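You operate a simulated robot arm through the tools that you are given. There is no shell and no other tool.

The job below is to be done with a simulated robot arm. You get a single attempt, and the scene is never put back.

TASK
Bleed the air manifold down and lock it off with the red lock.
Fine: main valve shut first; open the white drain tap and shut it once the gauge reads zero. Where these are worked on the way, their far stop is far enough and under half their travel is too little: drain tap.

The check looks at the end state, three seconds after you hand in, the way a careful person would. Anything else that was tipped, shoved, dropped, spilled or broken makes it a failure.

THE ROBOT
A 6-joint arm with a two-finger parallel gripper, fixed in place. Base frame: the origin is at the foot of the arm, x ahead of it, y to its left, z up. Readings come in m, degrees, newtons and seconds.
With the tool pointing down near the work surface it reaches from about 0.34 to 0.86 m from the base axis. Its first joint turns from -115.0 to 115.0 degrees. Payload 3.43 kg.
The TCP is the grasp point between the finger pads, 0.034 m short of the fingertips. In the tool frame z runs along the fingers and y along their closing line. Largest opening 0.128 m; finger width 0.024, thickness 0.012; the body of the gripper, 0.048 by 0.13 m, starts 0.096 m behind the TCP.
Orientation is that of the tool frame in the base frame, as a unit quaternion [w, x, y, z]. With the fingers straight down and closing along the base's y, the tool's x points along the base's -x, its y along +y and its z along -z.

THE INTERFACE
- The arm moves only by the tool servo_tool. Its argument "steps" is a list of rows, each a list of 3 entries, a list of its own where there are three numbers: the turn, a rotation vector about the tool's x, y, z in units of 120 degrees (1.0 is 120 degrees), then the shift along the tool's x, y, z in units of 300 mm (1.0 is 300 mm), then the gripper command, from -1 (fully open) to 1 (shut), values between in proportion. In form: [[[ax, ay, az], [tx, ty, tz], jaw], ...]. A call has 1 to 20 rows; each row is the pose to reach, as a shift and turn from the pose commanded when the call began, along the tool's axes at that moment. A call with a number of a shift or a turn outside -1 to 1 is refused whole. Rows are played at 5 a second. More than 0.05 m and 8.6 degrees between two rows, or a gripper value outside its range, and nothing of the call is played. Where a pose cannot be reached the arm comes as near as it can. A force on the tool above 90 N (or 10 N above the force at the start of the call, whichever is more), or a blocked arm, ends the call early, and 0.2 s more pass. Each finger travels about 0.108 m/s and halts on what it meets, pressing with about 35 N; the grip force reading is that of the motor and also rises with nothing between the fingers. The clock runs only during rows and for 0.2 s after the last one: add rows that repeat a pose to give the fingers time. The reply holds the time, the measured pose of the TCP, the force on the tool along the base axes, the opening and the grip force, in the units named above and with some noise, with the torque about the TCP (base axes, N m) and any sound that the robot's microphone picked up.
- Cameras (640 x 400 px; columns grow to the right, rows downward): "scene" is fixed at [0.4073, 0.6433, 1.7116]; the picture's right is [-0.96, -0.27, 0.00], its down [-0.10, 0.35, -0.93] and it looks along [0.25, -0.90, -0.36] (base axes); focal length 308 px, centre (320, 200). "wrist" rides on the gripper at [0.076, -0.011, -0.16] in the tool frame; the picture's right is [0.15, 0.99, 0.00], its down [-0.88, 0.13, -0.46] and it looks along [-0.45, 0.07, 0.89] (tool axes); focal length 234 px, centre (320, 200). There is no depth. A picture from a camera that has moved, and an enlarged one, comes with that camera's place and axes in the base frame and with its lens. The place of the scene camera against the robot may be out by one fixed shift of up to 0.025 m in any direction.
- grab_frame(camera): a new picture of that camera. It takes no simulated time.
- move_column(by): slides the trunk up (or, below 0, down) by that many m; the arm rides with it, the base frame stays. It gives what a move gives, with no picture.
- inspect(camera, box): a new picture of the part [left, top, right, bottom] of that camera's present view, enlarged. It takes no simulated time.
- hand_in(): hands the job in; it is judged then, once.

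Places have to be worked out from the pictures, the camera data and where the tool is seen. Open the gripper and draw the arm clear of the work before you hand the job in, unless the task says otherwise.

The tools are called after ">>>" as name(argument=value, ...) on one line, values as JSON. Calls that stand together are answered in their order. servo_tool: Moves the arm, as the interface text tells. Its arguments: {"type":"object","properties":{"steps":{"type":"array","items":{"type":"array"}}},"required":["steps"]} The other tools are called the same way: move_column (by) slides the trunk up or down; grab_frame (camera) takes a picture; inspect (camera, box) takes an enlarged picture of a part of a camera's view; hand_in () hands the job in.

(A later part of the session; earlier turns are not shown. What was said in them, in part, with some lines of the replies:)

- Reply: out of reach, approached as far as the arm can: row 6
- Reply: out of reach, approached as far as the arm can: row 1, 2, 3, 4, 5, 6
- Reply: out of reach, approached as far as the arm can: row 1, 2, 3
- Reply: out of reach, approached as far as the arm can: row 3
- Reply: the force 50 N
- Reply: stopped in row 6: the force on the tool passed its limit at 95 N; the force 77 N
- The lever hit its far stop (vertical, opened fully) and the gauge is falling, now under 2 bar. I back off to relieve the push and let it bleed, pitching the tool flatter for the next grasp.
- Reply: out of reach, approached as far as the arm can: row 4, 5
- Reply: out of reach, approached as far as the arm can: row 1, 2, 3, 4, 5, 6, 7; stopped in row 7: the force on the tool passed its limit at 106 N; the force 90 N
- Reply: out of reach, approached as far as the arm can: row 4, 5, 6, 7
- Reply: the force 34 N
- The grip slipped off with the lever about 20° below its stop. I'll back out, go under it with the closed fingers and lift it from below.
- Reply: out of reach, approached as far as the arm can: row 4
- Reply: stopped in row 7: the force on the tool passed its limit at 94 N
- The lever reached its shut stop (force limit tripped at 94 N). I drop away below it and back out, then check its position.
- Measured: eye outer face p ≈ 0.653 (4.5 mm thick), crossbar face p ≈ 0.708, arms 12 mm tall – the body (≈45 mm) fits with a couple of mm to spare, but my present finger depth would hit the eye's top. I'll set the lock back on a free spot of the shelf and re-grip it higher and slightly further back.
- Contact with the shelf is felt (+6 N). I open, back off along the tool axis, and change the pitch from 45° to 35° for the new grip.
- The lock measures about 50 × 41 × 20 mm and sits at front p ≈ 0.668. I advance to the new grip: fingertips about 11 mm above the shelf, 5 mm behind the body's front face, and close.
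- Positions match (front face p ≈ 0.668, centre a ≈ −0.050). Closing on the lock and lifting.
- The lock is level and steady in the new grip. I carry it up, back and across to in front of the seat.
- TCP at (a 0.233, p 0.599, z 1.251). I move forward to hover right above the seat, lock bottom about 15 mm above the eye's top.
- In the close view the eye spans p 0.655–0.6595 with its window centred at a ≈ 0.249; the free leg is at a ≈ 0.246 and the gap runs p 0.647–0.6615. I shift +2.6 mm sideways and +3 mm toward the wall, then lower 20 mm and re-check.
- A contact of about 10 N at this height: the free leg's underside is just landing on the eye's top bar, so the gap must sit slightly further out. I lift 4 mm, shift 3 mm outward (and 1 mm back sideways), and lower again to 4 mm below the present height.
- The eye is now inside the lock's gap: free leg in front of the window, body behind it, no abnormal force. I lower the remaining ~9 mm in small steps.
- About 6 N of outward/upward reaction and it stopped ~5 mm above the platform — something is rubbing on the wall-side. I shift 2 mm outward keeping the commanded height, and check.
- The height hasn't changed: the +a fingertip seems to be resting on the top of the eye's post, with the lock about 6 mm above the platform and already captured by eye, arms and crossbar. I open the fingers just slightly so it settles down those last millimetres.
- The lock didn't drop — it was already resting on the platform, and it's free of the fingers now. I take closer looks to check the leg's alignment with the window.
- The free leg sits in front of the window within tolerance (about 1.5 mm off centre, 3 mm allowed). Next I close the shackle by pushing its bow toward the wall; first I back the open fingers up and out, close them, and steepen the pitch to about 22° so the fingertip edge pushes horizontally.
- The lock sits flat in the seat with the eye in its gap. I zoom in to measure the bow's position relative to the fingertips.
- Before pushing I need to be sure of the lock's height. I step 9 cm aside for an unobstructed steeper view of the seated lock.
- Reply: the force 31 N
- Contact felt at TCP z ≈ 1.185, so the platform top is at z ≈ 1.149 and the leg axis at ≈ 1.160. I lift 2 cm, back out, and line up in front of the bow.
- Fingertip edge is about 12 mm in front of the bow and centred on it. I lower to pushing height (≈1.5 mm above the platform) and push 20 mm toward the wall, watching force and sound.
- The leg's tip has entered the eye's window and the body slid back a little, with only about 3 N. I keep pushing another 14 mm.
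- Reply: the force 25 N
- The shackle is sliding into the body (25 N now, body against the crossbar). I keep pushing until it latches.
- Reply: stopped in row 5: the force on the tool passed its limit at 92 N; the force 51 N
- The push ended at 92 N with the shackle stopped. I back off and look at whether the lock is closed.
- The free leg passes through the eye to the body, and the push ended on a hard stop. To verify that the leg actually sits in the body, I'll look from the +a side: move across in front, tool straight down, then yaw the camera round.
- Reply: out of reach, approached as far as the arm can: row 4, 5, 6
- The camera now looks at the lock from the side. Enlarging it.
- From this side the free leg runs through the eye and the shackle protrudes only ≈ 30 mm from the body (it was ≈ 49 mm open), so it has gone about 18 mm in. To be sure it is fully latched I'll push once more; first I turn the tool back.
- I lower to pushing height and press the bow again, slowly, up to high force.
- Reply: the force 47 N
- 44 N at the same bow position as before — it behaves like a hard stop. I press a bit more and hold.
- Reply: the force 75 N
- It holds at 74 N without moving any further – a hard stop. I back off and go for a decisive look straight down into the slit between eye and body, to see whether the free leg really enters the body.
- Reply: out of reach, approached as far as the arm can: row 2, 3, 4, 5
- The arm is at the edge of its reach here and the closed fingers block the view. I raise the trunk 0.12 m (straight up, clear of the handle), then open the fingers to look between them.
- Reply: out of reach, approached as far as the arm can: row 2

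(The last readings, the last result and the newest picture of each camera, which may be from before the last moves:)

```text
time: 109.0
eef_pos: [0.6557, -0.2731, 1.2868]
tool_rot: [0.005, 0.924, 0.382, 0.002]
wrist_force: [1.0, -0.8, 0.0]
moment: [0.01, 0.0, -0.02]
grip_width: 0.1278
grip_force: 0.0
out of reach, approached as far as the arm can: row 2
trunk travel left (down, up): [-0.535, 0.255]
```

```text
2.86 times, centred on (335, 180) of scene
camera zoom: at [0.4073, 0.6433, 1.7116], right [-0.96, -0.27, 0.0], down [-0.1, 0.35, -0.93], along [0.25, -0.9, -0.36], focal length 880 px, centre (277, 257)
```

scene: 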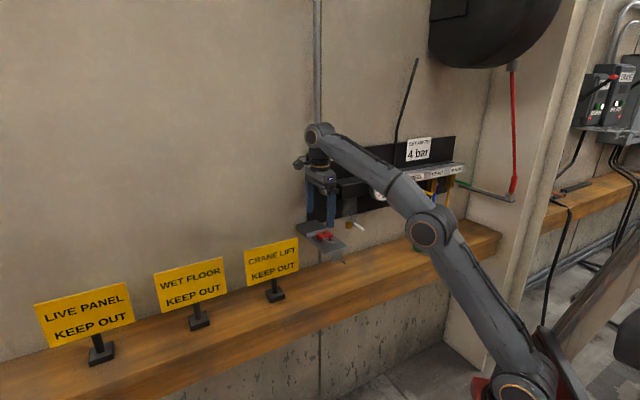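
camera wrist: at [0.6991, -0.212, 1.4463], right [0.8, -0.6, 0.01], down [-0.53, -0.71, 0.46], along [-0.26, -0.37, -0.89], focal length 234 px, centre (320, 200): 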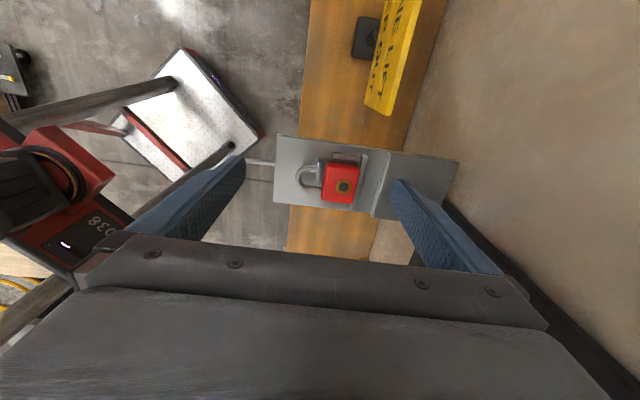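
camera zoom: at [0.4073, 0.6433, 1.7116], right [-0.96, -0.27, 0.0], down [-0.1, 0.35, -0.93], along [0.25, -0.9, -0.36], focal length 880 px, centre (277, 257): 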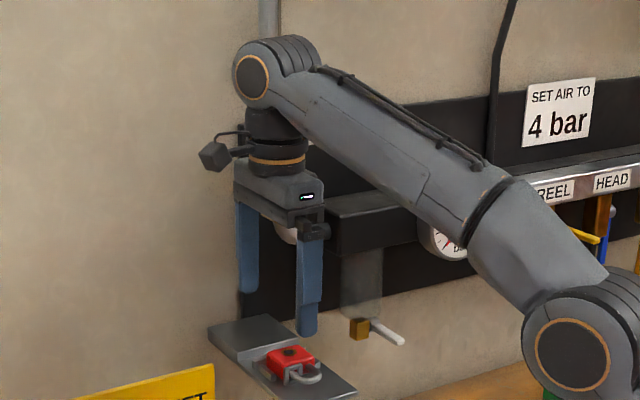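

This view is decisive: the free leg has passed through the eye but its tip still stands about 2–3 mm short of the body, so the lock is not latched yet. I first move the gripper clear (sideways, then outward) and turn the tool back.

>>> servo_tool(steps=[[[0, 0, 0], [0.06, 0, 0], -0.5], [[0, 0, 0], [0.12, 0, -0.03], 0.3], [[0, 0, 0], [0.12, -0.13, -0.03], 1], [[0, 0, 0], [0.12, -0.26, -0.03], 1], [[0, 0, 0], [0.12, -0.38, -0.03], 1], [[0, 0, 0], [0.12, -0.38, -0.03], 1]])

>>> servo_tool(steps=[[[0, 0, -0.068], [0, 0, 0], 1], [[0, 0, -0.136], [0, 0, 0], 1], [[0, 0, -0.204], [0, 0, 0], 1], [[0, 0, -0.272], [0, 0, 0], 1], [[0, 0, -0.34], [0, 0, 0], 1], [[0, 0, -0.408], [0, 0, 0], 1], [[0, 0, -0.476], [0, 0, 0], 1], [[0, 0, -0.544], [0, 0, 0], 1], [[0, 0, -0.612], [0, 0, 0], 1], [[0, 0, -0.68], [0, 0, 0], 1], [[0, 0, -0.745], [0, 0, 0], 1], [[0, 0, -0.745], [0, 0, 0], 1]])

>>> grab_frame(camera="scene")

```text
time: 110.4
eef_pos: [0.5997, -0.1631, 1.2975]
tool_rot: [0.006, 0.924, 0.383, 0.002]
wrist_force: [-1.0, 0.6, 0.8]
moment: [0.03, -0.01, -0.01]
grip_width: 0.0
grip_force: 33.5
out of reach, approached as far as the arm can: row 2
trunk travel left (down, up): [-0.535, 0.255]
```

```text
time: 113.0
eef_pos: [0.5999, -0.1662, 1.2973]
tool_rot: [0.005, 0.387, 0.922, -0.002]
wrist_force: [-0.7, 0.4, 0.7]
moment: [0.02, 0.03, -0.02]
grip_width: 0.0003
grip_force: 33.2
trunk travel left (down, up): [-0.535, 0.255]
```

```text
taken
```

scene: 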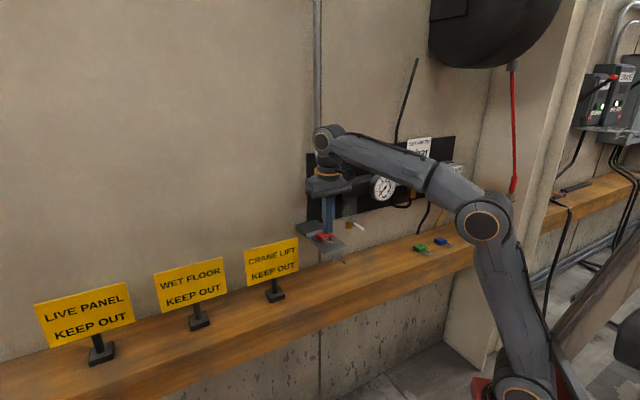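

Turned back safely. I go to the pushing pose again (22° pitch, just in front of the bow) and will build the push up step by step beyond what I used before.

>>> servo_tool(steps=[[[0, -0.06, 0], [0, -0.08, 0.05], 1], [[0, -0.12, 0], [0, -0.16, 0.12], 1], [[0, -0.183, 0], [-0.05, -0.25, 0.19], 1], [[0, -0.183, 0], [-0.1, -0.25, 0.25], 1], [[0, -0.183, 0], [-0.15, -0.25, 0.28], 1], [[0, -0.183, 0], [-0.15, -0.25, 0.28], 1]])

>>> grab_frame(camera="wrist")

>>> inspect(camera="scene", box=[308, 212, 356, 252])

```text
time: 114.4
eef_pos: [0.5806, -0.2504, 1.2137]
tool_rot: [0.181, 0.381, 0.904, -0.076]
wrist_force: [-0.4, -1.0, 0.3]
moment: [0.01, 0.0, -0.01]
grip_width: 0.0
grip_force: 33.0
trunk travel left (down, up): [-0.535, 0.255]
```

```text
taken
camera wrist: at [0.4801, -0.1656, 1.3319], right [0.61, 0.79, -0.06], down [0.54, -0.36, 0.76], along [0.58, -0.5, -0.65], focal length 234 px, centre (320, 200)
```

wrist: 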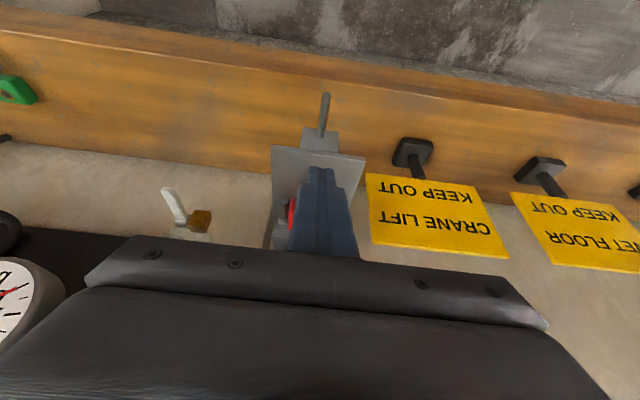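

```text
10.00 times, centred on (332, 232) of scene
camera zoom: at [0.4073, 0.6433, 1.7116], right [-0.96, -0.27, 0.0], down [-0.1, 0.35, -0.93], along [0.25, -0.9, -0.36], focal length 3082 px, centre (200, -120)
```

zoom: 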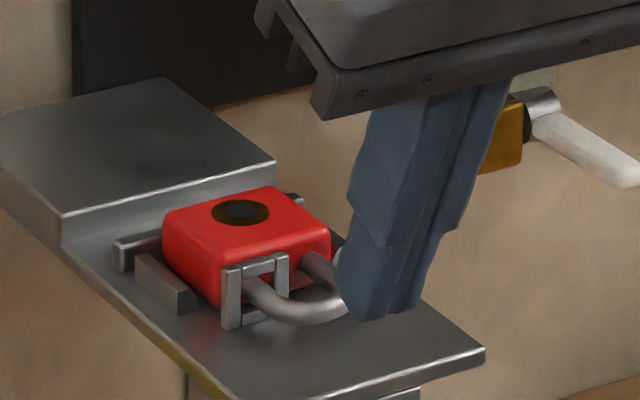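

>>> servo_tool(steps=[[[0, 0, 0], [0.016, -0.0057, 0.039], 1], [[0, 0, 0], [0.0323, -0.0057, 0.0786], 1], [[0, 0, 0], [0.0323, -0.0057, 0.0786], 1], [[0, 0, 0], [0.0015, -0.0057, 0.0913], 1], [[0, 0, 0], [-0.0293, -0.0057, 0.104], 1], [[0, 0, 0], [-0.0478, -0.0057, 0.1116], 1], [[0, 0, 0], [-0.0601, -0.0057, 0.1167], 1], [[0, 0, 0], [-0.0663, -0.0057, 0.1192], 1], [[0, 0, 0], [-0.0663, -0.0057, 0.1192], 1]])

```text
time: 116.4
eef_pos: [0.5975, -0.2723, 1.1884]
tool_rot: [0.178, 0.38, 0.904, -0.076]
wrist_force: [-40.9, 44.6, -0.4]
moment: [1.32, 1.02, 0.09]
grip_width: 0.0001
grip_force: 32.7
trunk travel left (down, up): [-0.535, 0.255]
```

60 N, purely horizontal now. I ratchet the push upward in small steps.

>>> servo_tool(steps=[[[0, 0, 0], [-0.0031, 0, 0.0013], 1], [[0, 0, 0], [-0.0062, 0, 0.0025], 1], [[0, 0, 0], [-0.0085, 0, 0.0035], 1], [[0, 0, 0], [-0.0085, 0, 0.0035], 1]])

```text
time: 117.4
eef_pos: [0.5962, -0.2732, 1.1856]
tool_rot: [0.175, 0.38, 0.905, -0.076]
wrist_force: [-47.5, 55.1, -9.9]
moment: [1.22, 1.43, 0.02]
grip_width: 0.0
grip_force: 33.1
trunk travel left (down, up): [-0.535, 0.255]
```

>>> servo_tool(steps=[[[0, 0, 0], [-0.0025, 0, 0.001], 1], [[0, 0, 0], [-0.0045, 0, 0.0018], 1], [[0, 0, 0], [-0.0045, 0, 0.0018], 1], [[0, 0, 0], [-0.0045, 0, 0.0018], 1]])

>>> inspect(camera="scene", box=[308, 212, 356, 252])

```text
time: 118.4
eef_pos: [0.5971, -0.2728, 1.1861]
tool_rot: [0.174, 0.382, 0.905, -0.076]
wrist_force: [-40.6, 47.4, -23.7]
moment: [0.72, 0.93, -0.01]
grip_width: 0.0
grip_force: 33.1
trunk travel left (down, up): [-0.535, 0.255]
```

```text
10.00 times, centred on (332, 232) of scene
camera zoom: at [0.4073, 0.6433, 1.7116], right [-0.96, -0.27, 0.0], down [-0.1, 0.35, -0.93], along [0.25, -0.9, -0.36], focal length 3082 px, centre (200, -120)
```

zoom: 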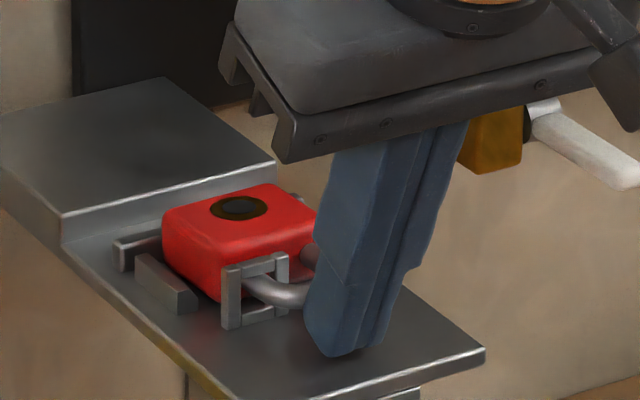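

The tool is now being pulled down (−24 N): the push is starting to lift the lock's nose, which would jam it. I back off and look.

>>> servo_tool(steps=[[[0, 0, 0], [0.015, 0, -0.006], 1], [[0, 0, 0], [0.05, 0, -0.02], 1], [[0, 0, 0], [0.08, 0, -0.06], 1], [[0, 0, 0], [0.08, -0.1, -0.12], 1], [[0, 0, 0], [0.08, -0.2, -0.15], 1], [[0, 0, 0], [0.08, -0.3, -0.15], 1]])

>>> inspect(camera="scene", box=[312, 219, 348, 249])

>>> inspect(camera="wrist", box=[350, 130, 450, 230])

```text
time: 119.8
eef_pos: [0.5098, -0.314, 1.2188]
tool_rot: [0.18, 0.379, 0.904, -0.076]
wrist_force: [0.6, 0.9, 0.2]
moment: [-0.03, 0.0, 0.02]
grip_width: 0.0
grip_force: 32.7
trunk travel left (down, up): [-0.535, 0.255]
```

```text
13.33 times, centred on (330, 234) of scene
camera zoom: at [0.4073, 0.6433, 1.7116], right [-0.96, -0.27, 0.0], down [-0.1, 0.35, -0.93], along [0.25, -0.9, -0.36], focal length 4109 px, centre (187, -253)
```

zoom: 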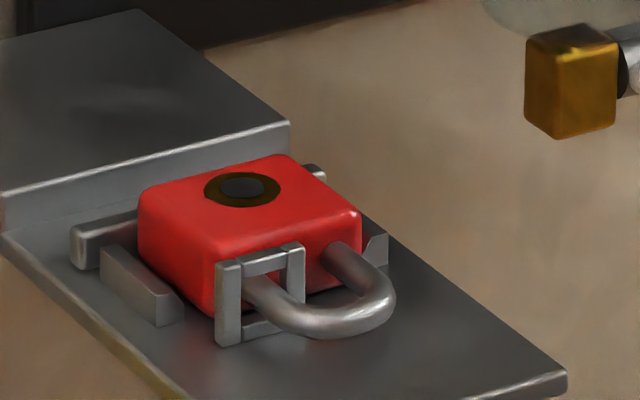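

```text
4.00 times, centred on (400, 180) of wrist
camera zoom: at [0.4084, -0.229, 1.3366], right [0.61, 0.79, -0.06], down [0.54, -0.36, 0.76], along [0.58, -0.5, -0.65], focal length 937 px, centre (0, 280)
```

zoom: 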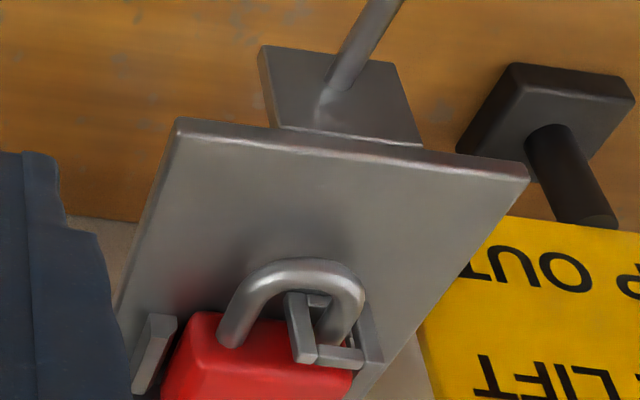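

Similar state as before. To tell a spring-back from a true stop, I'll touch the bow lightly and read force against position in small steps.

>>> servo_tool(steps=[[[0, 0, 0], [0, 0.1, 0], 1], [[0, 0, 0], [0, 0.2, 0], 1], [[0, 0, 0], [0, 0.307, 0], 1], [[0, 0, 0], [0.0193, 0.307, 0.047], 1], [[0, 0, 0], [0.0387, 0.307, 0.094], 1], [[0, 0, 0], [0.0018, 0.307, 0.1092], 1], [[0, 0, 0], [0.0018, 0.307, 0.1092], 1]])

>>> inspect(camera="scene", box=[308, 212, 356, 252])

>>> inspect(camera="wrist", box=[270, 100, 390, 220])

```text
time: 121.4
eef_pos: [0.5863, -0.2576, 1.1902]
tool_rot: [0.181, 0.381, 0.904, -0.076]
wrist_force: [1.1, -0.6, -1.0]
moment: [-0.03, 0.02, 0.01]
grip_width: 0.0
grip_force: 32.8
trunk travel left (down, up): [-0.535, 0.255]
```

```text
10.00 times, centred on (332, 232) of scene
camera zoom: at [0.4073, 0.6433, 1.7116], right [-0.96, -0.27, 0.0], down [-0.1, 0.35, -0.93], along [0.25, -0.9, -0.36], focal length 3082 px, centre (200, -120)
```

zoom: 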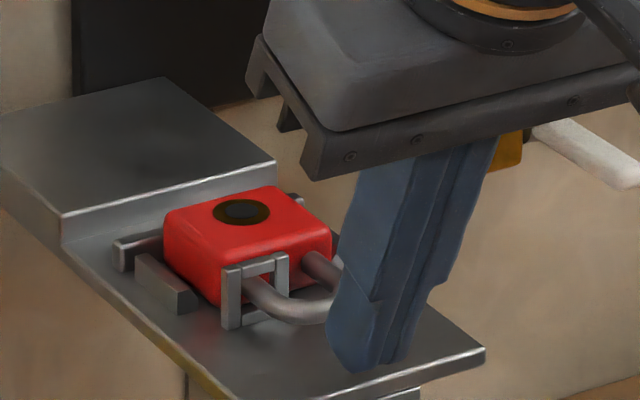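

```text
3.33 times, centred on (330, 160) of wrist
camera zoom: at [0.4845, -0.1719, 1.3082], right [0.61, 0.79, -0.06], down [0.54, -0.37, 0.76], along [0.58, -0.5, -0.65], focal length 781 px, centre (287, 333)
```

zoom: 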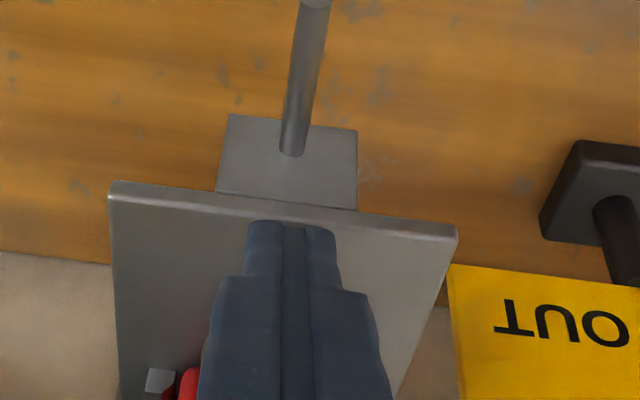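

>>> servo_tool(steps=[[[0, 0, 0], [-0.0185, 0, 0.0076], 1], [[0, 0, 0], [-0.0185, 0, 0.0076], 1]])

>>> servo_tool(steps=[[[0, 0, 0], [-0.0092, 0, 0.0038], 1], [[0, 0, 0], [-0.0092, 0, 0.0038], 1]])

>>> servo_tool(steps=[[[0, 0, 0], [-0.0062, 0, 0.0025], 1], [[0, 0, 0], [-0.0062, 0, 0.0025], 1]])

>>> servo_tool(steps=[[[0, 0, 0], [-0.0062, 0, 0.0025], 1], [[0, 0, 0], [-0.0062, 0, 0.0025], 1]])

```text
time: 122.0
eef_pos: [0.59, -0.2616, 1.1896]
tool_rot: [0.181, 0.381, 0.904, -0.076]
wrist_force: [0.6, 0.3, 0.1]
moment: [-0.01, -0.05, 0.0]
grip_width: 0.0
grip_force: 32.7
trunk travel left (down, up): [-0.535, 0.255]
```

```text
time: 122.6
eef_pos: [0.5927, -0.2645, 1.189]
tool_rot: [0.181, 0.381, 0.904, -0.076]
wrist_force: [-0.3, -0.2, -0.3]
moment: [0.01, -0.02, 0.01]
grip_width: 0.0
grip_force: 32.6
trunk travel left (down, up): [-0.535, 0.255]
```

```text
time: 123.2
eef_pos: [0.5929, -0.2665, 1.1893]
tool_rot: [0.181, 0.38, 0.904, -0.077]
wrist_force: [-0.3, 0.8, 1.2]
moment: [0.01, 0.01, 0.02]
grip_width: 0.0
grip_force: 32.5
trunk travel left (down, up): [-0.535, 0.255]
```

```text
time: 123.8
eef_pos: [0.5944, -0.2672, 1.1896]
tool_rot: [0.181, 0.381, 0.904, -0.076]
wrist_force: [-3.0, 1.7, 1.3]
moment: [0.03, 0.06, -0.02]
grip_width: 0.0002
grip_force: 32.6
trunk travel left (down, up): [-0.535, 0.255]
```

First touch (3 N) at C2 ≈ 0.631. Continuing in 2 mm steps.

>>> servo_tool(steps=[[[0, 0, 0], [-0.0062, 0, 0.0025], 1], [[0, 0, 0], [-0.0062, 0, 0.0025], 1]])

>>> servo_tool(steps=[[[0, 0, 0], [-0.0062, 0, 0.0025], 1], [[0, 0, 0], [-0.0062, 0, 0.0025], 1]])

>>> servo_tool(steps=[[[0, 0, 0], [-0.0062, 0, 0.0025], 1], [[0, 0, 0], [-0.0062, 0, 0.0025], 1]])

>>> servo_tool(steps=[[[0, 0, 0], [-0.0062, 0, 0.0025], 1], [[0, 0, 0], [-0.0062, 0, 0.0025], 1]])

>>> inspect(camera="scene", box=[308, 212, 356, 252])

```text
time: 124.4
eef_pos: [0.5962, -0.2681, 1.1901]
tool_rot: [0.181, 0.38, 0.904, -0.075]
wrist_force: [-2.9, 2.5, 1.2]
moment: [0.06, 0.06, 0.02]
grip_width: 0.0
grip_force: 33.2
trunk travel left (down, up): [-0.535, 0.255]
```

```text
time: 125.0
eef_pos: [0.5969, -0.2681, 1.1888]
tool_rot: [0.18, 0.381, 0.904, -0.076]
wrist_force: [-12.7, 8.5, 2.0]
moment: [0.19, 0.3, -0.07]
grip_width: 0.0
grip_force: 33.1
trunk travel left (down, up): [-0.535, 0.255]
```

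```text
time: 125.6
eef_pos: [0.5969, -0.269, 1.19]
tool_rot: [0.18, 0.38, 0.904, -0.076]
wrist_force: [-22.1, 19.8, -0.8]
moment: [0.55, 0.63, -0.05]
grip_width: 0.0
grip_force: 32.9
trunk travel left (down, up): [-0.535, 0.255]
```

```text
time: 126.2
eef_pos: [0.5965, -0.269, 1.1896]
tool_rot: [0.179, 0.381, 0.904, -0.076]
wrist_force: [-33.0, 32.5, -0.7]
moment: [0.89, 0.86, -0.03]
grip_width: 0.0001
grip_force: 33.0
trunk travel left (down, up): [-0.535, 0.255]
```

```text
10.00 times, centred on (332, 232) of scene
camera zoom: at [0.4073, 0.6433, 1.7116], right [-0.96, -0.27, 0.0], down [-0.1, 0.35, -0.93], along [0.25, -0.9, -0.36], focal length 3082 px, centre (200, -120)
```

zoom: 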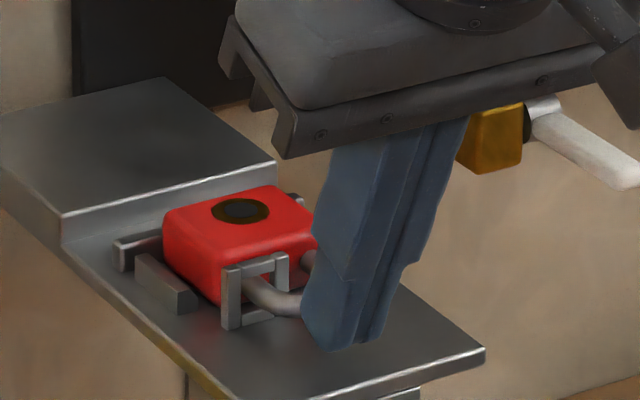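

Stiff stop at C2 ≈ 0.6335, preceded by ~2.5 mm of easy motion: the shackle behaves like one that is held with a little play, rather than popping back open. The decisive check is a gentle pull on the shackle; I lift off, open the fingers to 50 mm and hover over the bow.

>>> servo_tool(steps=[[[0, 0, 0], [0.037, 0, -0.0152], 1], [[0, 0, 0], [0.0, 0, -0.085], 1], [[0, 0, 0], [-0.02, 0, -0.154], 1], [[0, 0, 0], [-0.07, -0.003, -0.134], 0.219], [[0, 0, 0], [-0.1156, -0.004, -0.1146], 0.219], [[0, 0, 0], [-0.1156, -0.004, -0.1146], 0.219]])

>>> inspect(camera="wrist", box=[260, 100, 380, 220])

>>> inspect(camera="scene", box=[308, 207, 356, 247])

```text
time: 127.6
eef_pos: [0.6115, -0.287, 1.2351]
tool_rot: [0.18, 0.381, 0.904, -0.076]
wrist_force: [0.0, -0.2, -0.1]
moment: [0.0, -0.02, 0.02]
grip_width: 0.0499
grip_force: 0.1
trunk travel left (down, up): [-0.535, 0.255]
```

```text
3.33 times, centred on (320, 160) of wrist
camera zoom: at [0.5116, -0.2017, 1.3531], right [0.61, 0.79, -0.06], down [0.54, -0.36, 0.76], along [0.58, -0.5, -0.65], focal length 781 px, centre (320, 333)
```

zoom: 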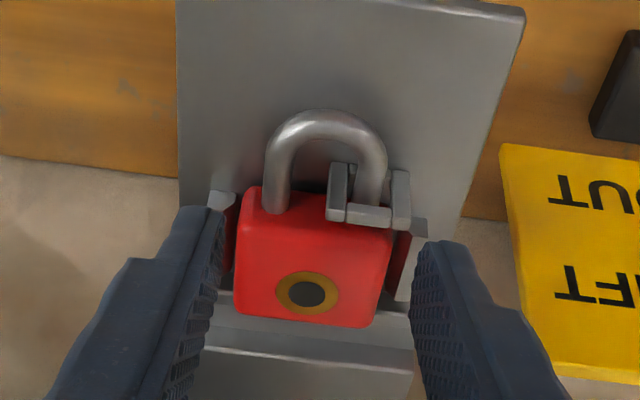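

```text
10.00 times, centred on (332, 227) of scene
camera zoom: at [0.4073, 0.6433, 1.7116], right [-0.96, -0.27, 0.0], down [-0.1, 0.35, -0.93], along [0.25, -0.9, -0.36], focal length 3082 px, centre (200, -70)
```

zoom: 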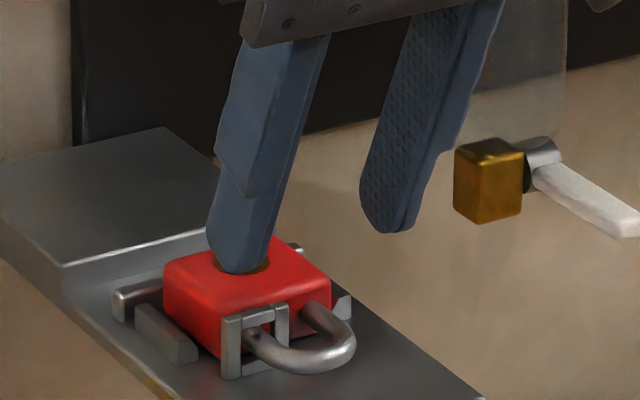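

>>> servo_tool(steps=[[[0, 0, 0], [0.02, 0, 0.03], 0.219], [[0, 0, 0], [0.045, 0, 0.08], 0.219], [[0, 0, 0], [0.0722, 0, 0.1361], 0.219], [[0, 0, 0], [0.0722, 0, 0.1361], 0.219]])

>>> inspect(camera="wrist", box=[260, 100, 380, 220])

>>> inspect(camera="scene", box=[308, 212, 356, 252])

```text
time: 128.6
eef_pos: [0.6095, -0.2825, 1.1903]
tool_rot: [0.181, 0.381, 0.903, -0.077]
wrist_force: [0.3, -0.1, 0.1]
moment: [0.04, 0.03, 0.01]
grip_width: 0.0501
grip_force: 0.0
trunk travel left (down, up): [-0.535, 0.255]
```

```text
3.33 times, centred on (320, 160) of wrist
camera zoom: at [0.5077, -0.1975, 1.3084], right [0.61, 0.79, -0.06], down [0.54, -0.36, 0.76], along [0.58, -0.5, -0.65], focal length 781 px, centre (320, 333)
```

zoom: 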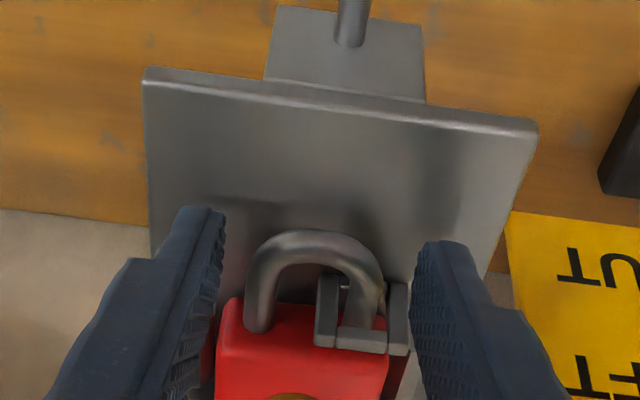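

```text
10.00 times, centred on (332, 232) of scene
camera zoom: at [0.4073, 0.6433, 1.7116], right [-0.96, -0.27, 0.0], down [-0.1, 0.35, -0.93], along [0.25, -0.9, -0.36], focal length 3082 px, centre (200, -120)
```

zoom: 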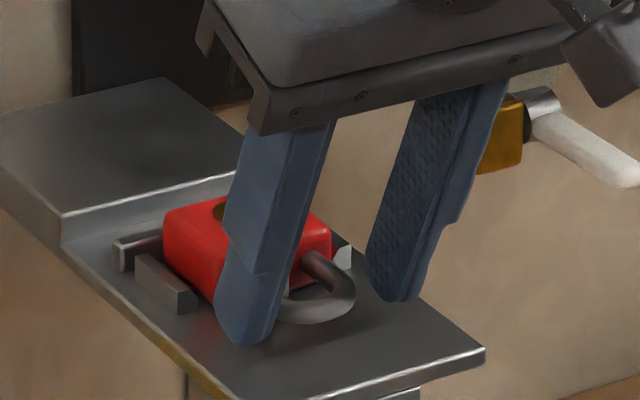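

The fingers straddle the bow in front of the eye. I close on it gently and pull outward 5 mm.

>>> servo_tool(steps=[[[0, 0, 0], [0, 0, 0], 0.35], [[0, 0, 0], [0, 0, 0], 1], [[0, 0, 0], [0, 0, 0], 1]])

>>> inspect(camera="scene", box=[308, 212, 356, 252])

>>> servo_tool(steps=[[[0, 0, 0], [0.005, 0, -0.0021], 1], [[0, 0, 0], [0.0103, 0, -0.0042], 1], [[0, 0, 0], [0.0154, 0, -0.0063], 1], [[0, 0, 0], [0.0154, 0, -0.0063], 1]])

>>> inspect(camera="scene", box=[308, 212, 356, 252])

>>> inspect(camera="wrist", box=[260, 120, 380, 220])

```text
time: 129.4
eef_pos: [0.6096, -0.2841, 1.1908]
tool_rot: [0.182, 0.38, 0.904, -0.076]
wrist_force: [-0.2, 0.0, 0.8]
moment: [-0.04, 0.06, -0.05]
grip_width: 0.0356
grip_force: 35.1
trunk travel left (down, up): [-0.535, 0.255]
```

```text
10.00 times, centred on (332, 232) of scene
camera zoom: at [0.4073, 0.6433, 1.7116], right [-0.96, -0.27, 0.0], down [-0.1, 0.35, -0.93], along [0.25, -0.9, -0.36], focal length 3082 px, centre (200, -120)
```

zoom: 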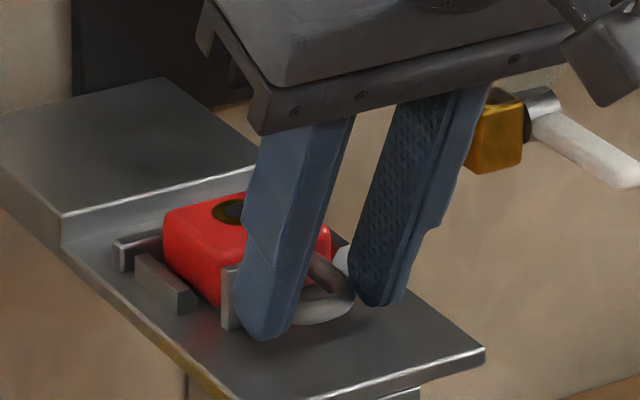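

```text
time: 130.4
eef_pos: [0.606, -0.2809, 1.1906]
tool_rot: [0.181, 0.38, 0.904, -0.076]
wrist_force: [3.0, -2.3, 9.0]
moment: [-0.32, -0.35, -0.02]
grip_width: 0.0351
grip_force: 35.0
trunk travel left (down, up): [-0.535, 0.255]
```

```text
10.00 times, centred on (332, 232) of scene
camera zoom: at [0.4073, 0.6433, 1.7116], right [-0.96, -0.27, 0.0], down [-0.1, 0.35, -0.93], along [0.25, -0.9, -0.36], focal length 3082 px, centre (200, -120)
```

zoom: 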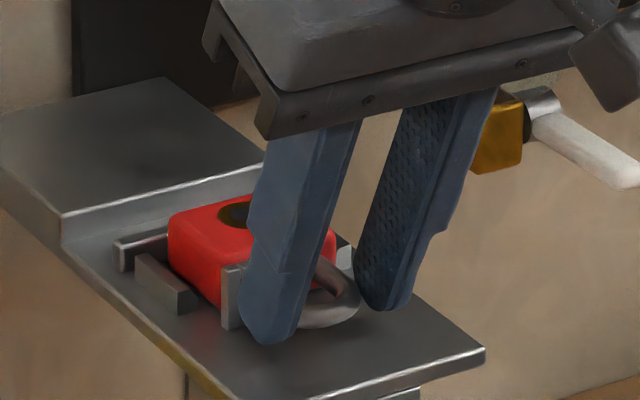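

```text
4.00 times, centred on (320, 170) of wrist
camera zoom: at [0.5049, -0.1954, 1.3082], right [0.61, 0.79, -0.06], down [0.54, -0.36, 0.76], along [0.58, -0.5, -0.65], focal length 937 px, centre (320, 320)
```

zoom: 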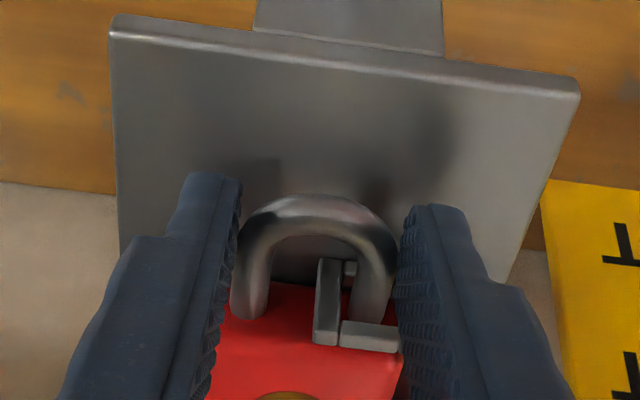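

The whole lock moved outward with the shackle (body followed ~4–5 mm) — a good sign. I keep pulling in small steps until the body meets the eye, to see whether the shackle holds.

>>> servo_tool(steps=[[[0, 0, 0], [0.0062, 0, -0.0025], 1], [[0, 0, 0], [0.0092, 0, -0.0038], 1], [[0, 0, 0], [0.0092, 0, -0.0038], 1]])

>>> servo_tool(steps=[[[0, 0, 0], [0.0062, 0, -0.0025], 1], [[0, 0, 0], [0.0062, 0, -0.0025], 1]])

>>> inspect(camera="scene", box=[308, 212, 356, 252])

>>> inspect(camera="wrist", box=[260, 120, 380, 220])

```text
time: 131.2
eef_pos: [0.6028, -0.2784, 1.1909]
tool_rot: [0.182, 0.38, 0.904, -0.075]
wrist_force: [5.2, -3.2, 18.2]
moment: [-0.66, -0.72, 0.04]
grip_width: 0.0354
grip_force: 35.0
trunk travel left (down, up): [-0.535, 0.255]
```

```text
time: 131.8
eef_pos: [0.6035, -0.2768, 1.1894]
tool_rot: [0.182, 0.38, 0.904, -0.076]
wrist_force: [13.5, -13.7, 19.1]
moment: [-0.71, -0.75, 0.02]
grip_width: 0.0351
grip_force: 35.6
trunk travel left (down, up): [-0.535, 0.255]
```

```text
10.00 times, centred on (332, 232) of scene
camera zoom: at [0.4073, 0.6433, 1.7116], right [-0.96, -0.27, 0.0], down [-0.1, 0.35, -0.93], along [0.25, -0.9, -0.36], focal length 3082 px, centre (200, -120)
```

zoom: 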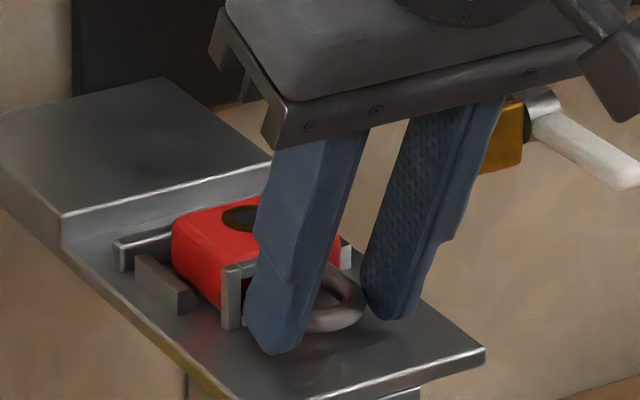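

```text
4.00 times, centred on (320, 170) of wrist
camera zoom: at [0.5017, -0.1919, 1.3068], right [0.61, 0.79, -0.06], down [0.54, -0.36, 0.76], along [0.58, -0.5, -0.65], focal length 937 px, centre (320, 320)
```

zoom: 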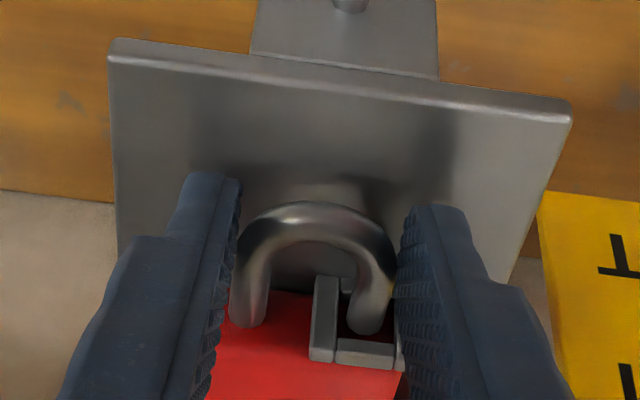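

Now the body is against the eye and the shackle resists with about 19 N without extending. One more small pull step to confirm.

>>> servo_tool(steps=[[[0, 0, 0], [0.0046, 0, -0.0019], 1], [[0, 0, 0], [0.0046, 0, -0.0019], 1]])

>>> inspect(camera="wrist", box=[290, 140, 370, 220])

>>> inspect(camera="scene", box=[316, 222, 346, 247])

```text
time: 132.4
eef_pos: [0.6012, -0.2748, 1.1874]
tool_rot: [0.181, 0.38, 0.904, -0.076]
wrist_force: [16.9, -13.0, 15.6]
moment: [-0.56, -0.74, 0.04]
grip_width: 0.0353
grip_force: 35.2
trunk travel left (down, up): [-0.535, 0.255]
```

```text
5.00 times, centred on (330, 180) of wrist
camera zoom: at [0.5003, -0.1906, 1.3051], right [0.61, 0.79, -0.06], down [0.54, -0.36, 0.76], along [0.58, -0.5, -0.65], focal length 1171 px, centre (270, 300)
```

zoom: 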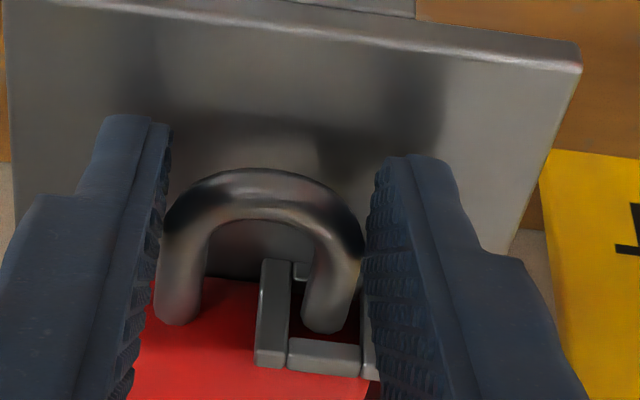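

```text
16.00 times, centred on (331, 234) of scene
camera zoom: at [0.4073, 0.6433, 1.7116], right [-0.96, -0.27, 0.0], down [-0.1, 0.35, -0.93], along [0.25, -0.9, -0.36], focal length 4931 px, centre (144, -352)
```

zoom: 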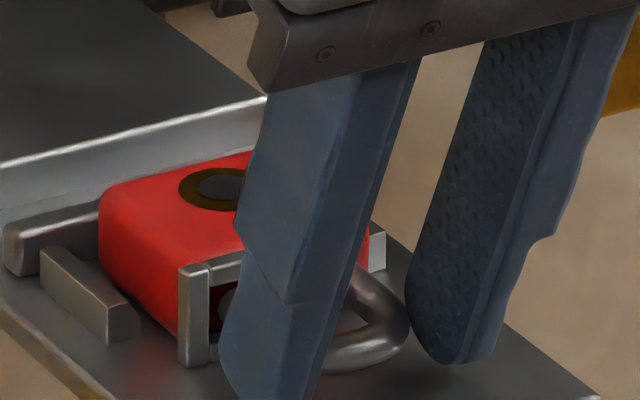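

>>> servo_tool(steps=[[[0, 0, 0], [0.0062, 0, -0.0025], 1], [[0, 0, 0], [0.0062, 0, -0.0025], 1]])

>>> servo_tool(steps=[[[0, 0, 0], [0.0062, 0, -0.0025], 1], [[0, 0, 0], [0.0062, 0, -0.0025], 1]])

>>> inspect(camera="wrist", box=[290, 140, 370, 220])

>>> inspect(camera="scene", box=[316, 222, 346, 247])

```text
time: 133.0
eef_pos: [0.5999, -0.2744, 1.1873]
tool_rot: [0.181, 0.38, 0.904, -0.076]
wrist_force: [23.3, -13.8, 7.0]
moment: [-0.29, -0.58, 0.11]
grip_width: 0.0354
grip_force: 35.3
trunk travel left (down, up): [-0.535, 0.255]
```

```text
time: 133.6
eef_pos: [0.5986, -0.2739, 1.187]
tool_rot: [0.179, 0.38, 0.904, -0.075]
wrist_force: [21.8, -16.6, 0.5]
moment: [-0.31, -0.54, 0.1]
grip_width: 0.0353
grip_force: 34.7
trunk travel left (down, up): [-0.535, 0.255]
```

```text
5.00 times, centred on (330, 180) of wrist
camera zoom: at [0.4981, -0.1883, 1.3046], right [0.61, 0.79, -0.06], down [0.54, -0.37, 0.76], along [0.58, -0.49, -0.65], focal length 1171 px, centre (270, 300)
```

zoom: 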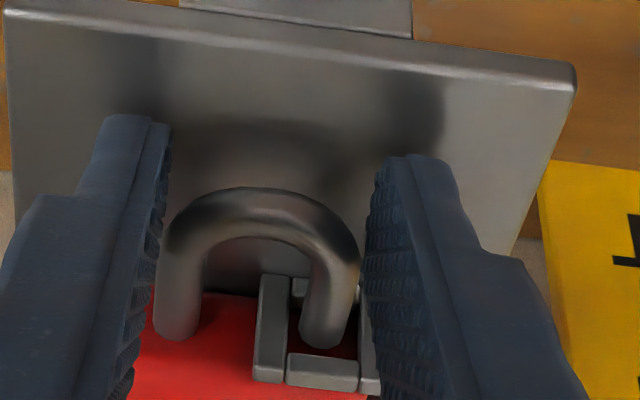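

```text
16.00 times, centred on (331, 234) of scene
camera zoom: at [0.4073, 0.6433, 1.7116], right [-0.96, -0.27, 0.0], down [-0.1, 0.35, -0.93], along [0.25, -0.9, -0.36], focal length 4931 px, centre (144, -352)
```

zoom: 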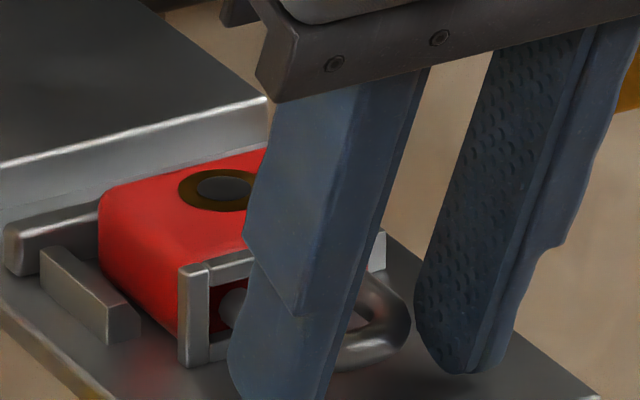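

The fingertips slid off the bow at about 27 N while the shackle stayed put relative to the body, which is blocked by the eye – so the lock is holding shut around the eye. I release, lift off and return in front of it for one last push home.

>>> servo_tool(steps=[[[0, 0, 0], [0, 0, 0], 0.219], [[0, 0, 0], [0, 0, 0], 0.15], [[0, 0, 0], [-0.028, 0, -0.069], 0.15], [[0, 0, 0], [-0.057, 0, -0.1387], 0.15], [[0, 0, 0], [0.04, 0, -0.18], 1], [[0, 0, 0], [0.04, 0, -0.18], 1], [[0, 0, 0], [0.04, 0, -0.18], 1]])

>>> inspect(camera="scene", box=[312, 219, 348, 249])

>>> inspect(camera="wrist", box=[260, 100, 380, 220])

```text
time: 135.2
eef_pos: [0.5766, -0.2512, 1.2343]
tool_rot: [0.181, 0.38, 0.904, -0.076]
wrist_force: [-0.9, -0.4, -0.1]
moment: [0.03, -0.02, 0.03]
grip_width: 0.0
grip_force: 33.1
trunk travel left (down, up): [-0.535, 0.255]
```

```text
13.33 times, centred on (330, 234) of scene
camera zoom: at [0.4073, 0.6433, 1.7116], right [-0.96, -0.27, 0.0], down [-0.1, 0.35, -0.93], along [0.25, -0.9, -0.36], focal length 4109 px, centre (187, -253)
```

zoom: 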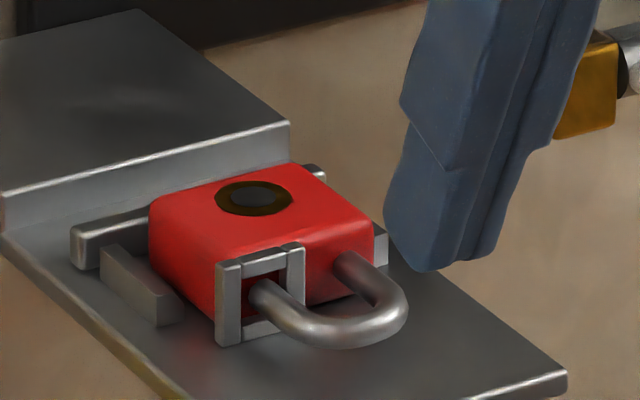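

```text
3.33 times, centred on (320, 160) of wrist
camera zoom: at [0.4759, -0.1654, 1.3509], right [0.61, 0.79, -0.06], down [0.54, -0.36, 0.76], along [0.58, -0.5, -0.65], focal length 781 px, centre (320, 333)
```

zoom: 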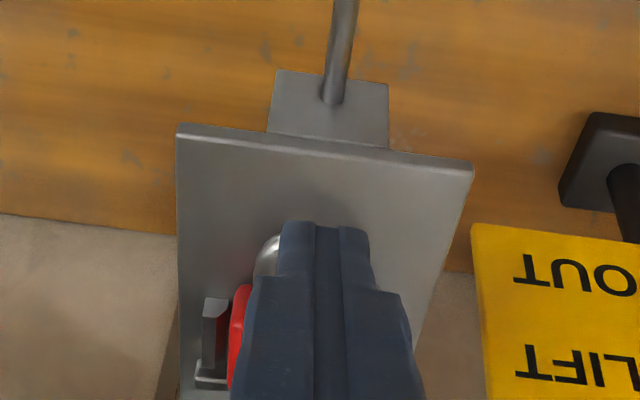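

The lock moved as one piece (body and bow by the same amount), so the shackle did not open under the pull. I press it home once more to about 60 N.

>>> servo_tool(steps=[[[0, 0, 0], [0.0275, 0, 0.0669], 1], [[0, 0, 0], [0.055, 0, 0.1338], 1], [[0, 0, 0], [0.055, 0, 0.1338], 1], [[0, 0, 0], [0.0242, 0, 0.1465], 1], [[0, 0, 0], [-0.0004, 0, 0.1567], 1], [[0, 0, 0], [-0.0189, 0, 0.1643], 1], [[0, 0, 0], [-0.0312, 0, 0.1694], 1], [[0, 0, 0], [-0.0405, 0, 0.1732], 1], [[0, 0, 0], [-0.0482, 0, 0.1763], 1], [[0, 0, 0], [-0.0482, 0, 0.1763], 1], [[0, 0, 0], [-0.0482, 0, 0.1763], 1]])

>>> inspect(camera="scene", box=[312, 219, 348, 249])

```text
time: 137.6
eef_pos: [0.6008, -0.2767, 1.1897]
tool_rot: [0.182, 0.381, 0.904, -0.076]
wrist_force: [-1.2, 0.1, 3.7]
moment: [-0.04, -0.01, -0.01]
grip_width: 0.0
grip_force: 33.0
trunk travel left (down, up): [-0.535, 0.255]
```

```text
13.33 times, centred on (330, 234) of scene
camera zoom: at [0.4073, 0.6433, 1.7116], right [-0.96, -0.27, 0.0], down [-0.1, 0.35, -0.93], along [0.25, -0.9, -0.36], focal length 4109 px, centre (187, -253)
```

zoom: 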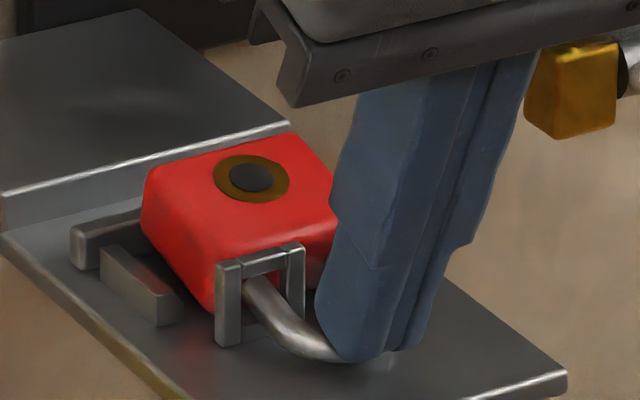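

The fingertip rode up over the bow this time and is tipping the lock nose-down. I lift straight up gently to let it settle back flat.

>>> servo_tool(steps=[[[0, 0, 0], [-0.0025, 0, -0.0062], 1], [[0, 0, 0], [-0.0063, 0, -0.0154], 1], [[0, 0, 0], [-0.0127, 0, -0.0308], 1], [[0, 0, 0], [-0.025, 0, -0.062], 1], [[0, 0, 0], [-0.025, 0, -0.062], 1]])

>>> inspect(camera="scene", box=[312, 219, 348, 249])

```text
time: 138.8
eef_pos: [0.5991, -0.2734, 1.2085]
tool_rot: [0.181, 0.38, 0.904, -0.076]
wrist_force: [-0.5, -0.3, -0.2]
moment: [-0.01, 0.01, 0.0]
grip_width: 0.0001
grip_force: 33.6
trunk travel left (down, up): [-0.535, 0.255]
```

```text
13.33 times, centred on (330, 234) of scene
camera zoom: at [0.4073, 0.6433, 1.7116], right [-0.96, -0.27, 0.0], down [-0.1, 0.35, -0.93], along [0.25, -0.9, -0.36], focal length 4109 px, centre (187, -253)
```

zoom: 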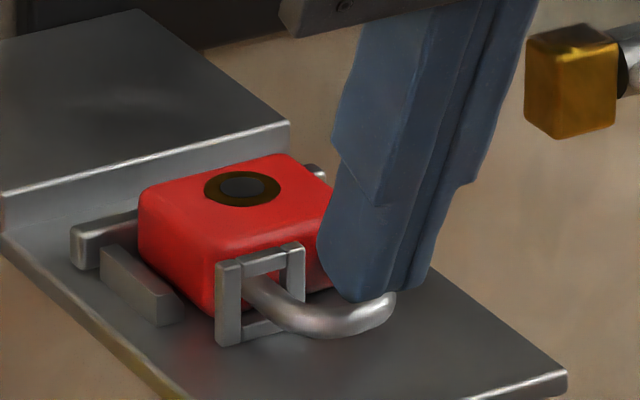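

The lock dropped back flat and sits home against the crossbar, shackle still closed around the eye. I withdraw up and away and open the gripper, then check everything.

>>> servo_tool(steps=[[[0, 0, 0], [-0.02, 0, -0.06], 1], [[0, 0, 0], [0.09, 0, -0.12], 1], [[0, 0, 0], [0.2, 0, -0.18], 1], [[0, 0, 0], [0.3, 0, -0.22], 1], [[0, 0, 0], [0.36, 0, -0.26], 0], [[0, 0, 0], [0.36, 0, -0.26], -1], [[0, 0, 0], [0.36, 0, -0.26], -1], [[0, 0, 0], [0.36, 0, -0.26], -1]])

>>> grab_frame(camera="scene")

>>> grab_frame(camera="wrist")

```text
time: 140.6
eef_pos: [0.5093, -0.1785, 1.2417]
tool_rot: [0.181, 0.38, 0.904, -0.076]
wrist_force: [-0.4, -0.2, 0.5]
moment: [0.01, -0.05, -0.01]
grip_width: 0.1279
grip_force: 0.1
trunk travel left (down, up): [-0.535, 0.255]
```

```text
taken
```

scene: 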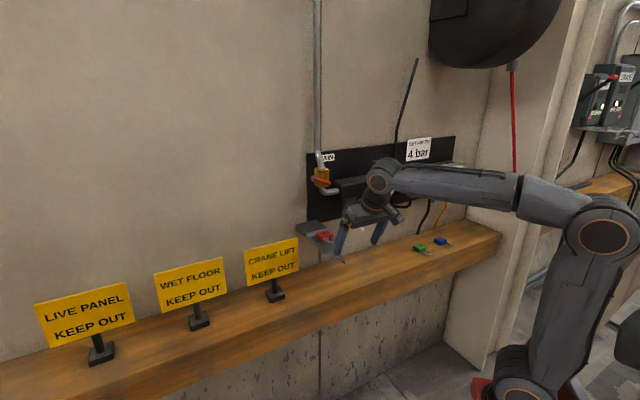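

```text
taken
camera wrist: at [0.4081, -0.094, 1.3584], right [0.61, 0.79, -0.06], down [0.54, -0.36, 0.76], along [0.58, -0.5, -0.65], focal length 234 px, centre (320, 200)
```

wrist: 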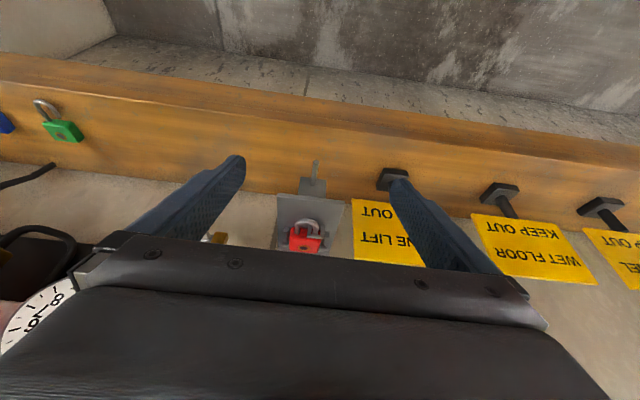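

>>> inspect(camera="wrist", box=[270, 180, 350, 250])

>>> inspect(camera="scene", box=[295, 140, 375, 250])

>>> inspect(camera="scene", box=[316, 224, 346, 247])

```text
5.71 times, centred on (310, 215) of wrist
camera zoom: at [0.4081, -0.094, 1.3584], right [0.61, 0.79, -0.06], down [0.54, -0.36, 0.76], along [0.58, -0.5, -0.65], focal length 1338 px, centre (377, 114)
```

zoom: 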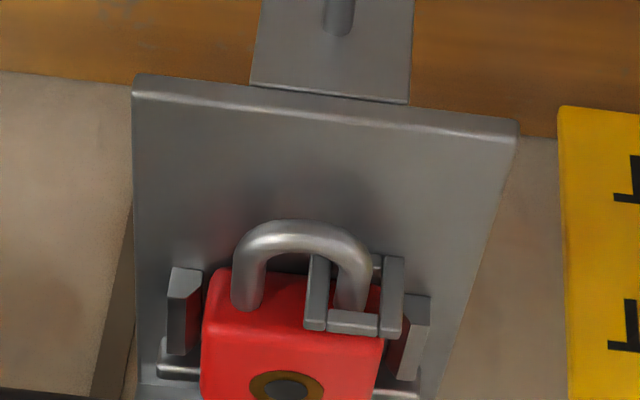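

```text
3.64 times, centred on (335, 195) of scene
camera zoom: at [0.4073, 0.6433, 1.7116], right [-0.96, -0.27, 0.0], down [-0.1, 0.35, -0.93], along [0.25, -0.9, -0.36], focal length 1121 px, centre (266, 218)
```

zoom: 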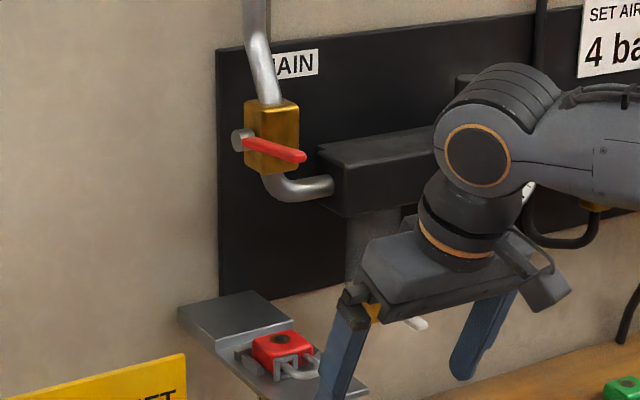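

```text
16.00 times, centred on (331, 236) of scene
camera zoom: at [0.4073, 0.6433, 1.7116], right [-0.96, -0.27, 0.0], down [-0.1, 0.35, -0.93], along [0.25, -0.9, -0.36], focal length 4931 px, centre (144, -368)
```

zoom: 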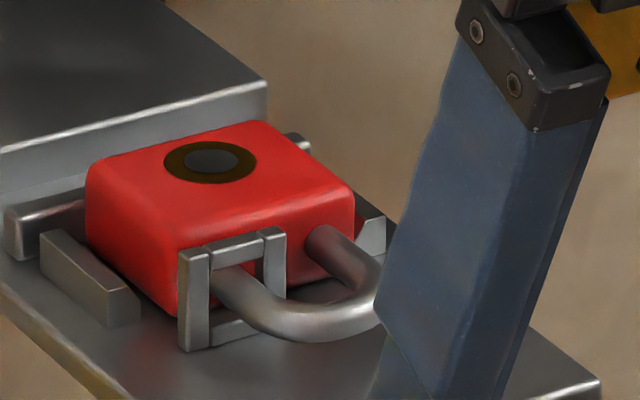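

MAIN handle is out (shut), lock is seated with its shackle closed through the eye. I raise the trunk to bring the arm well clear, then do a last check of gauge, tap and the rest.

>>> move_column(by=0.22)

>>> grab_frame(camera="scene")

>>> inspect(camera="scene", box=[295, 140, 415, 250])

>>> inspect(camera="scene", box=[312, 219, 348, 249])

```text
time: 143.0
eef_pos: [0.5077, -0.1823, 1.4601]
tool_rot: [0.181, 0.38, 0.904, -0.076]
wrist_force: [-0.7, 0.2, -0.3]
moment: [0.0, 0.02, -0.01]
grip_width: 0.128
grip_force: 0.0
trunk travel left (down, up): [-0.755, 0.035]
```

```text
taken
```

scene: 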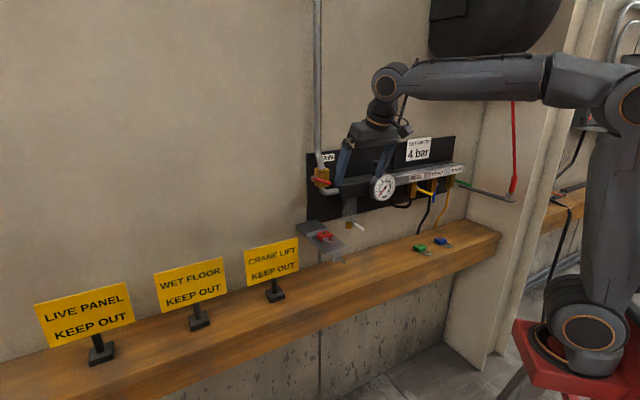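

```text
3.64 times, centred on (355, 195) of scene
camera zoom: at [0.4073, 0.6433, 1.7116], right [-0.96, -0.27, 0.0], down [-0.1, 0.35, -0.93], along [0.25, -0.9, -0.36], focal length 1121 px, centre (193, 218)
```

zoom: 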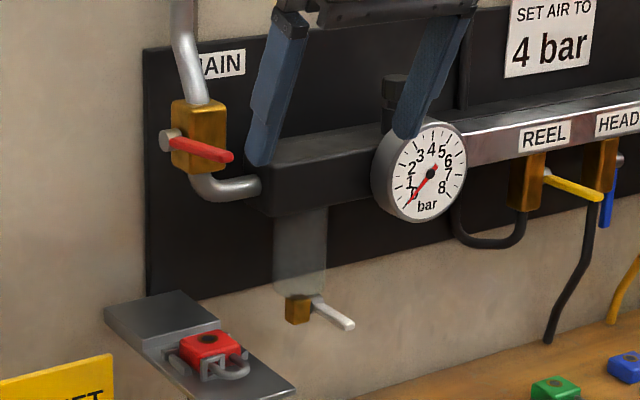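

```text
13.33 times, centred on (330, 234) of scene
camera zoom: at [0.4073, 0.6433, 1.7116], right [-0.96, -0.27, 0.0], down [-0.1, 0.35, -0.93], along [0.25, -0.9, -0.36], focal length 4109 px, centre (187, -253)
```

zoom: 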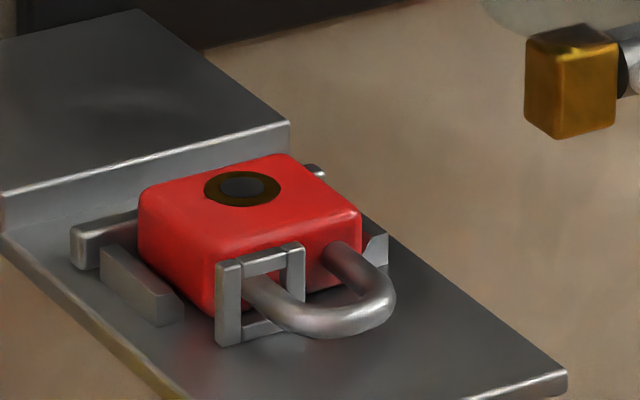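

Final state: MAIN handle at its shut stop, drain lever back at shut, gauge on zero, red lock seated with its shackle closed through the eye, other locks, levers and signs untouched, gripper open and clear. Handing in.

>>> hand_in()

```text
The job is handed in.
```

I finished every step and handed the job in. The one thing I couldn't confirm is that the red lock latched.

- **Main valve:** I shut it first; the handle is out at its stop.
- **Drain tap:** I opened it to its far stop and left it open until the gauge read zero, then shut it again. The gauge still read zero in the last picture.
- **Red lock:** It sits in the lock seat with its free leg through the eye. A clear opened up in the eye once the main valve was shut.
    - **For it being shut:** I pushed the shackle in until it stopped hard, at up to 92 N. Pulling on it with about 27 N then moved the lock as one piece, without opening it.
    - **Against:** I heard no click, and a close view after the pushes showed the leg's tip about 3 mm short of the lock body.

In the last push a fingertip rode over the bow and briefly tipped the lock nose-down. It settled back flat when I lifted off.

In the last pictures the other locks, levers and signs look undisturbed. The gripper is open and the arm is clear of the work.
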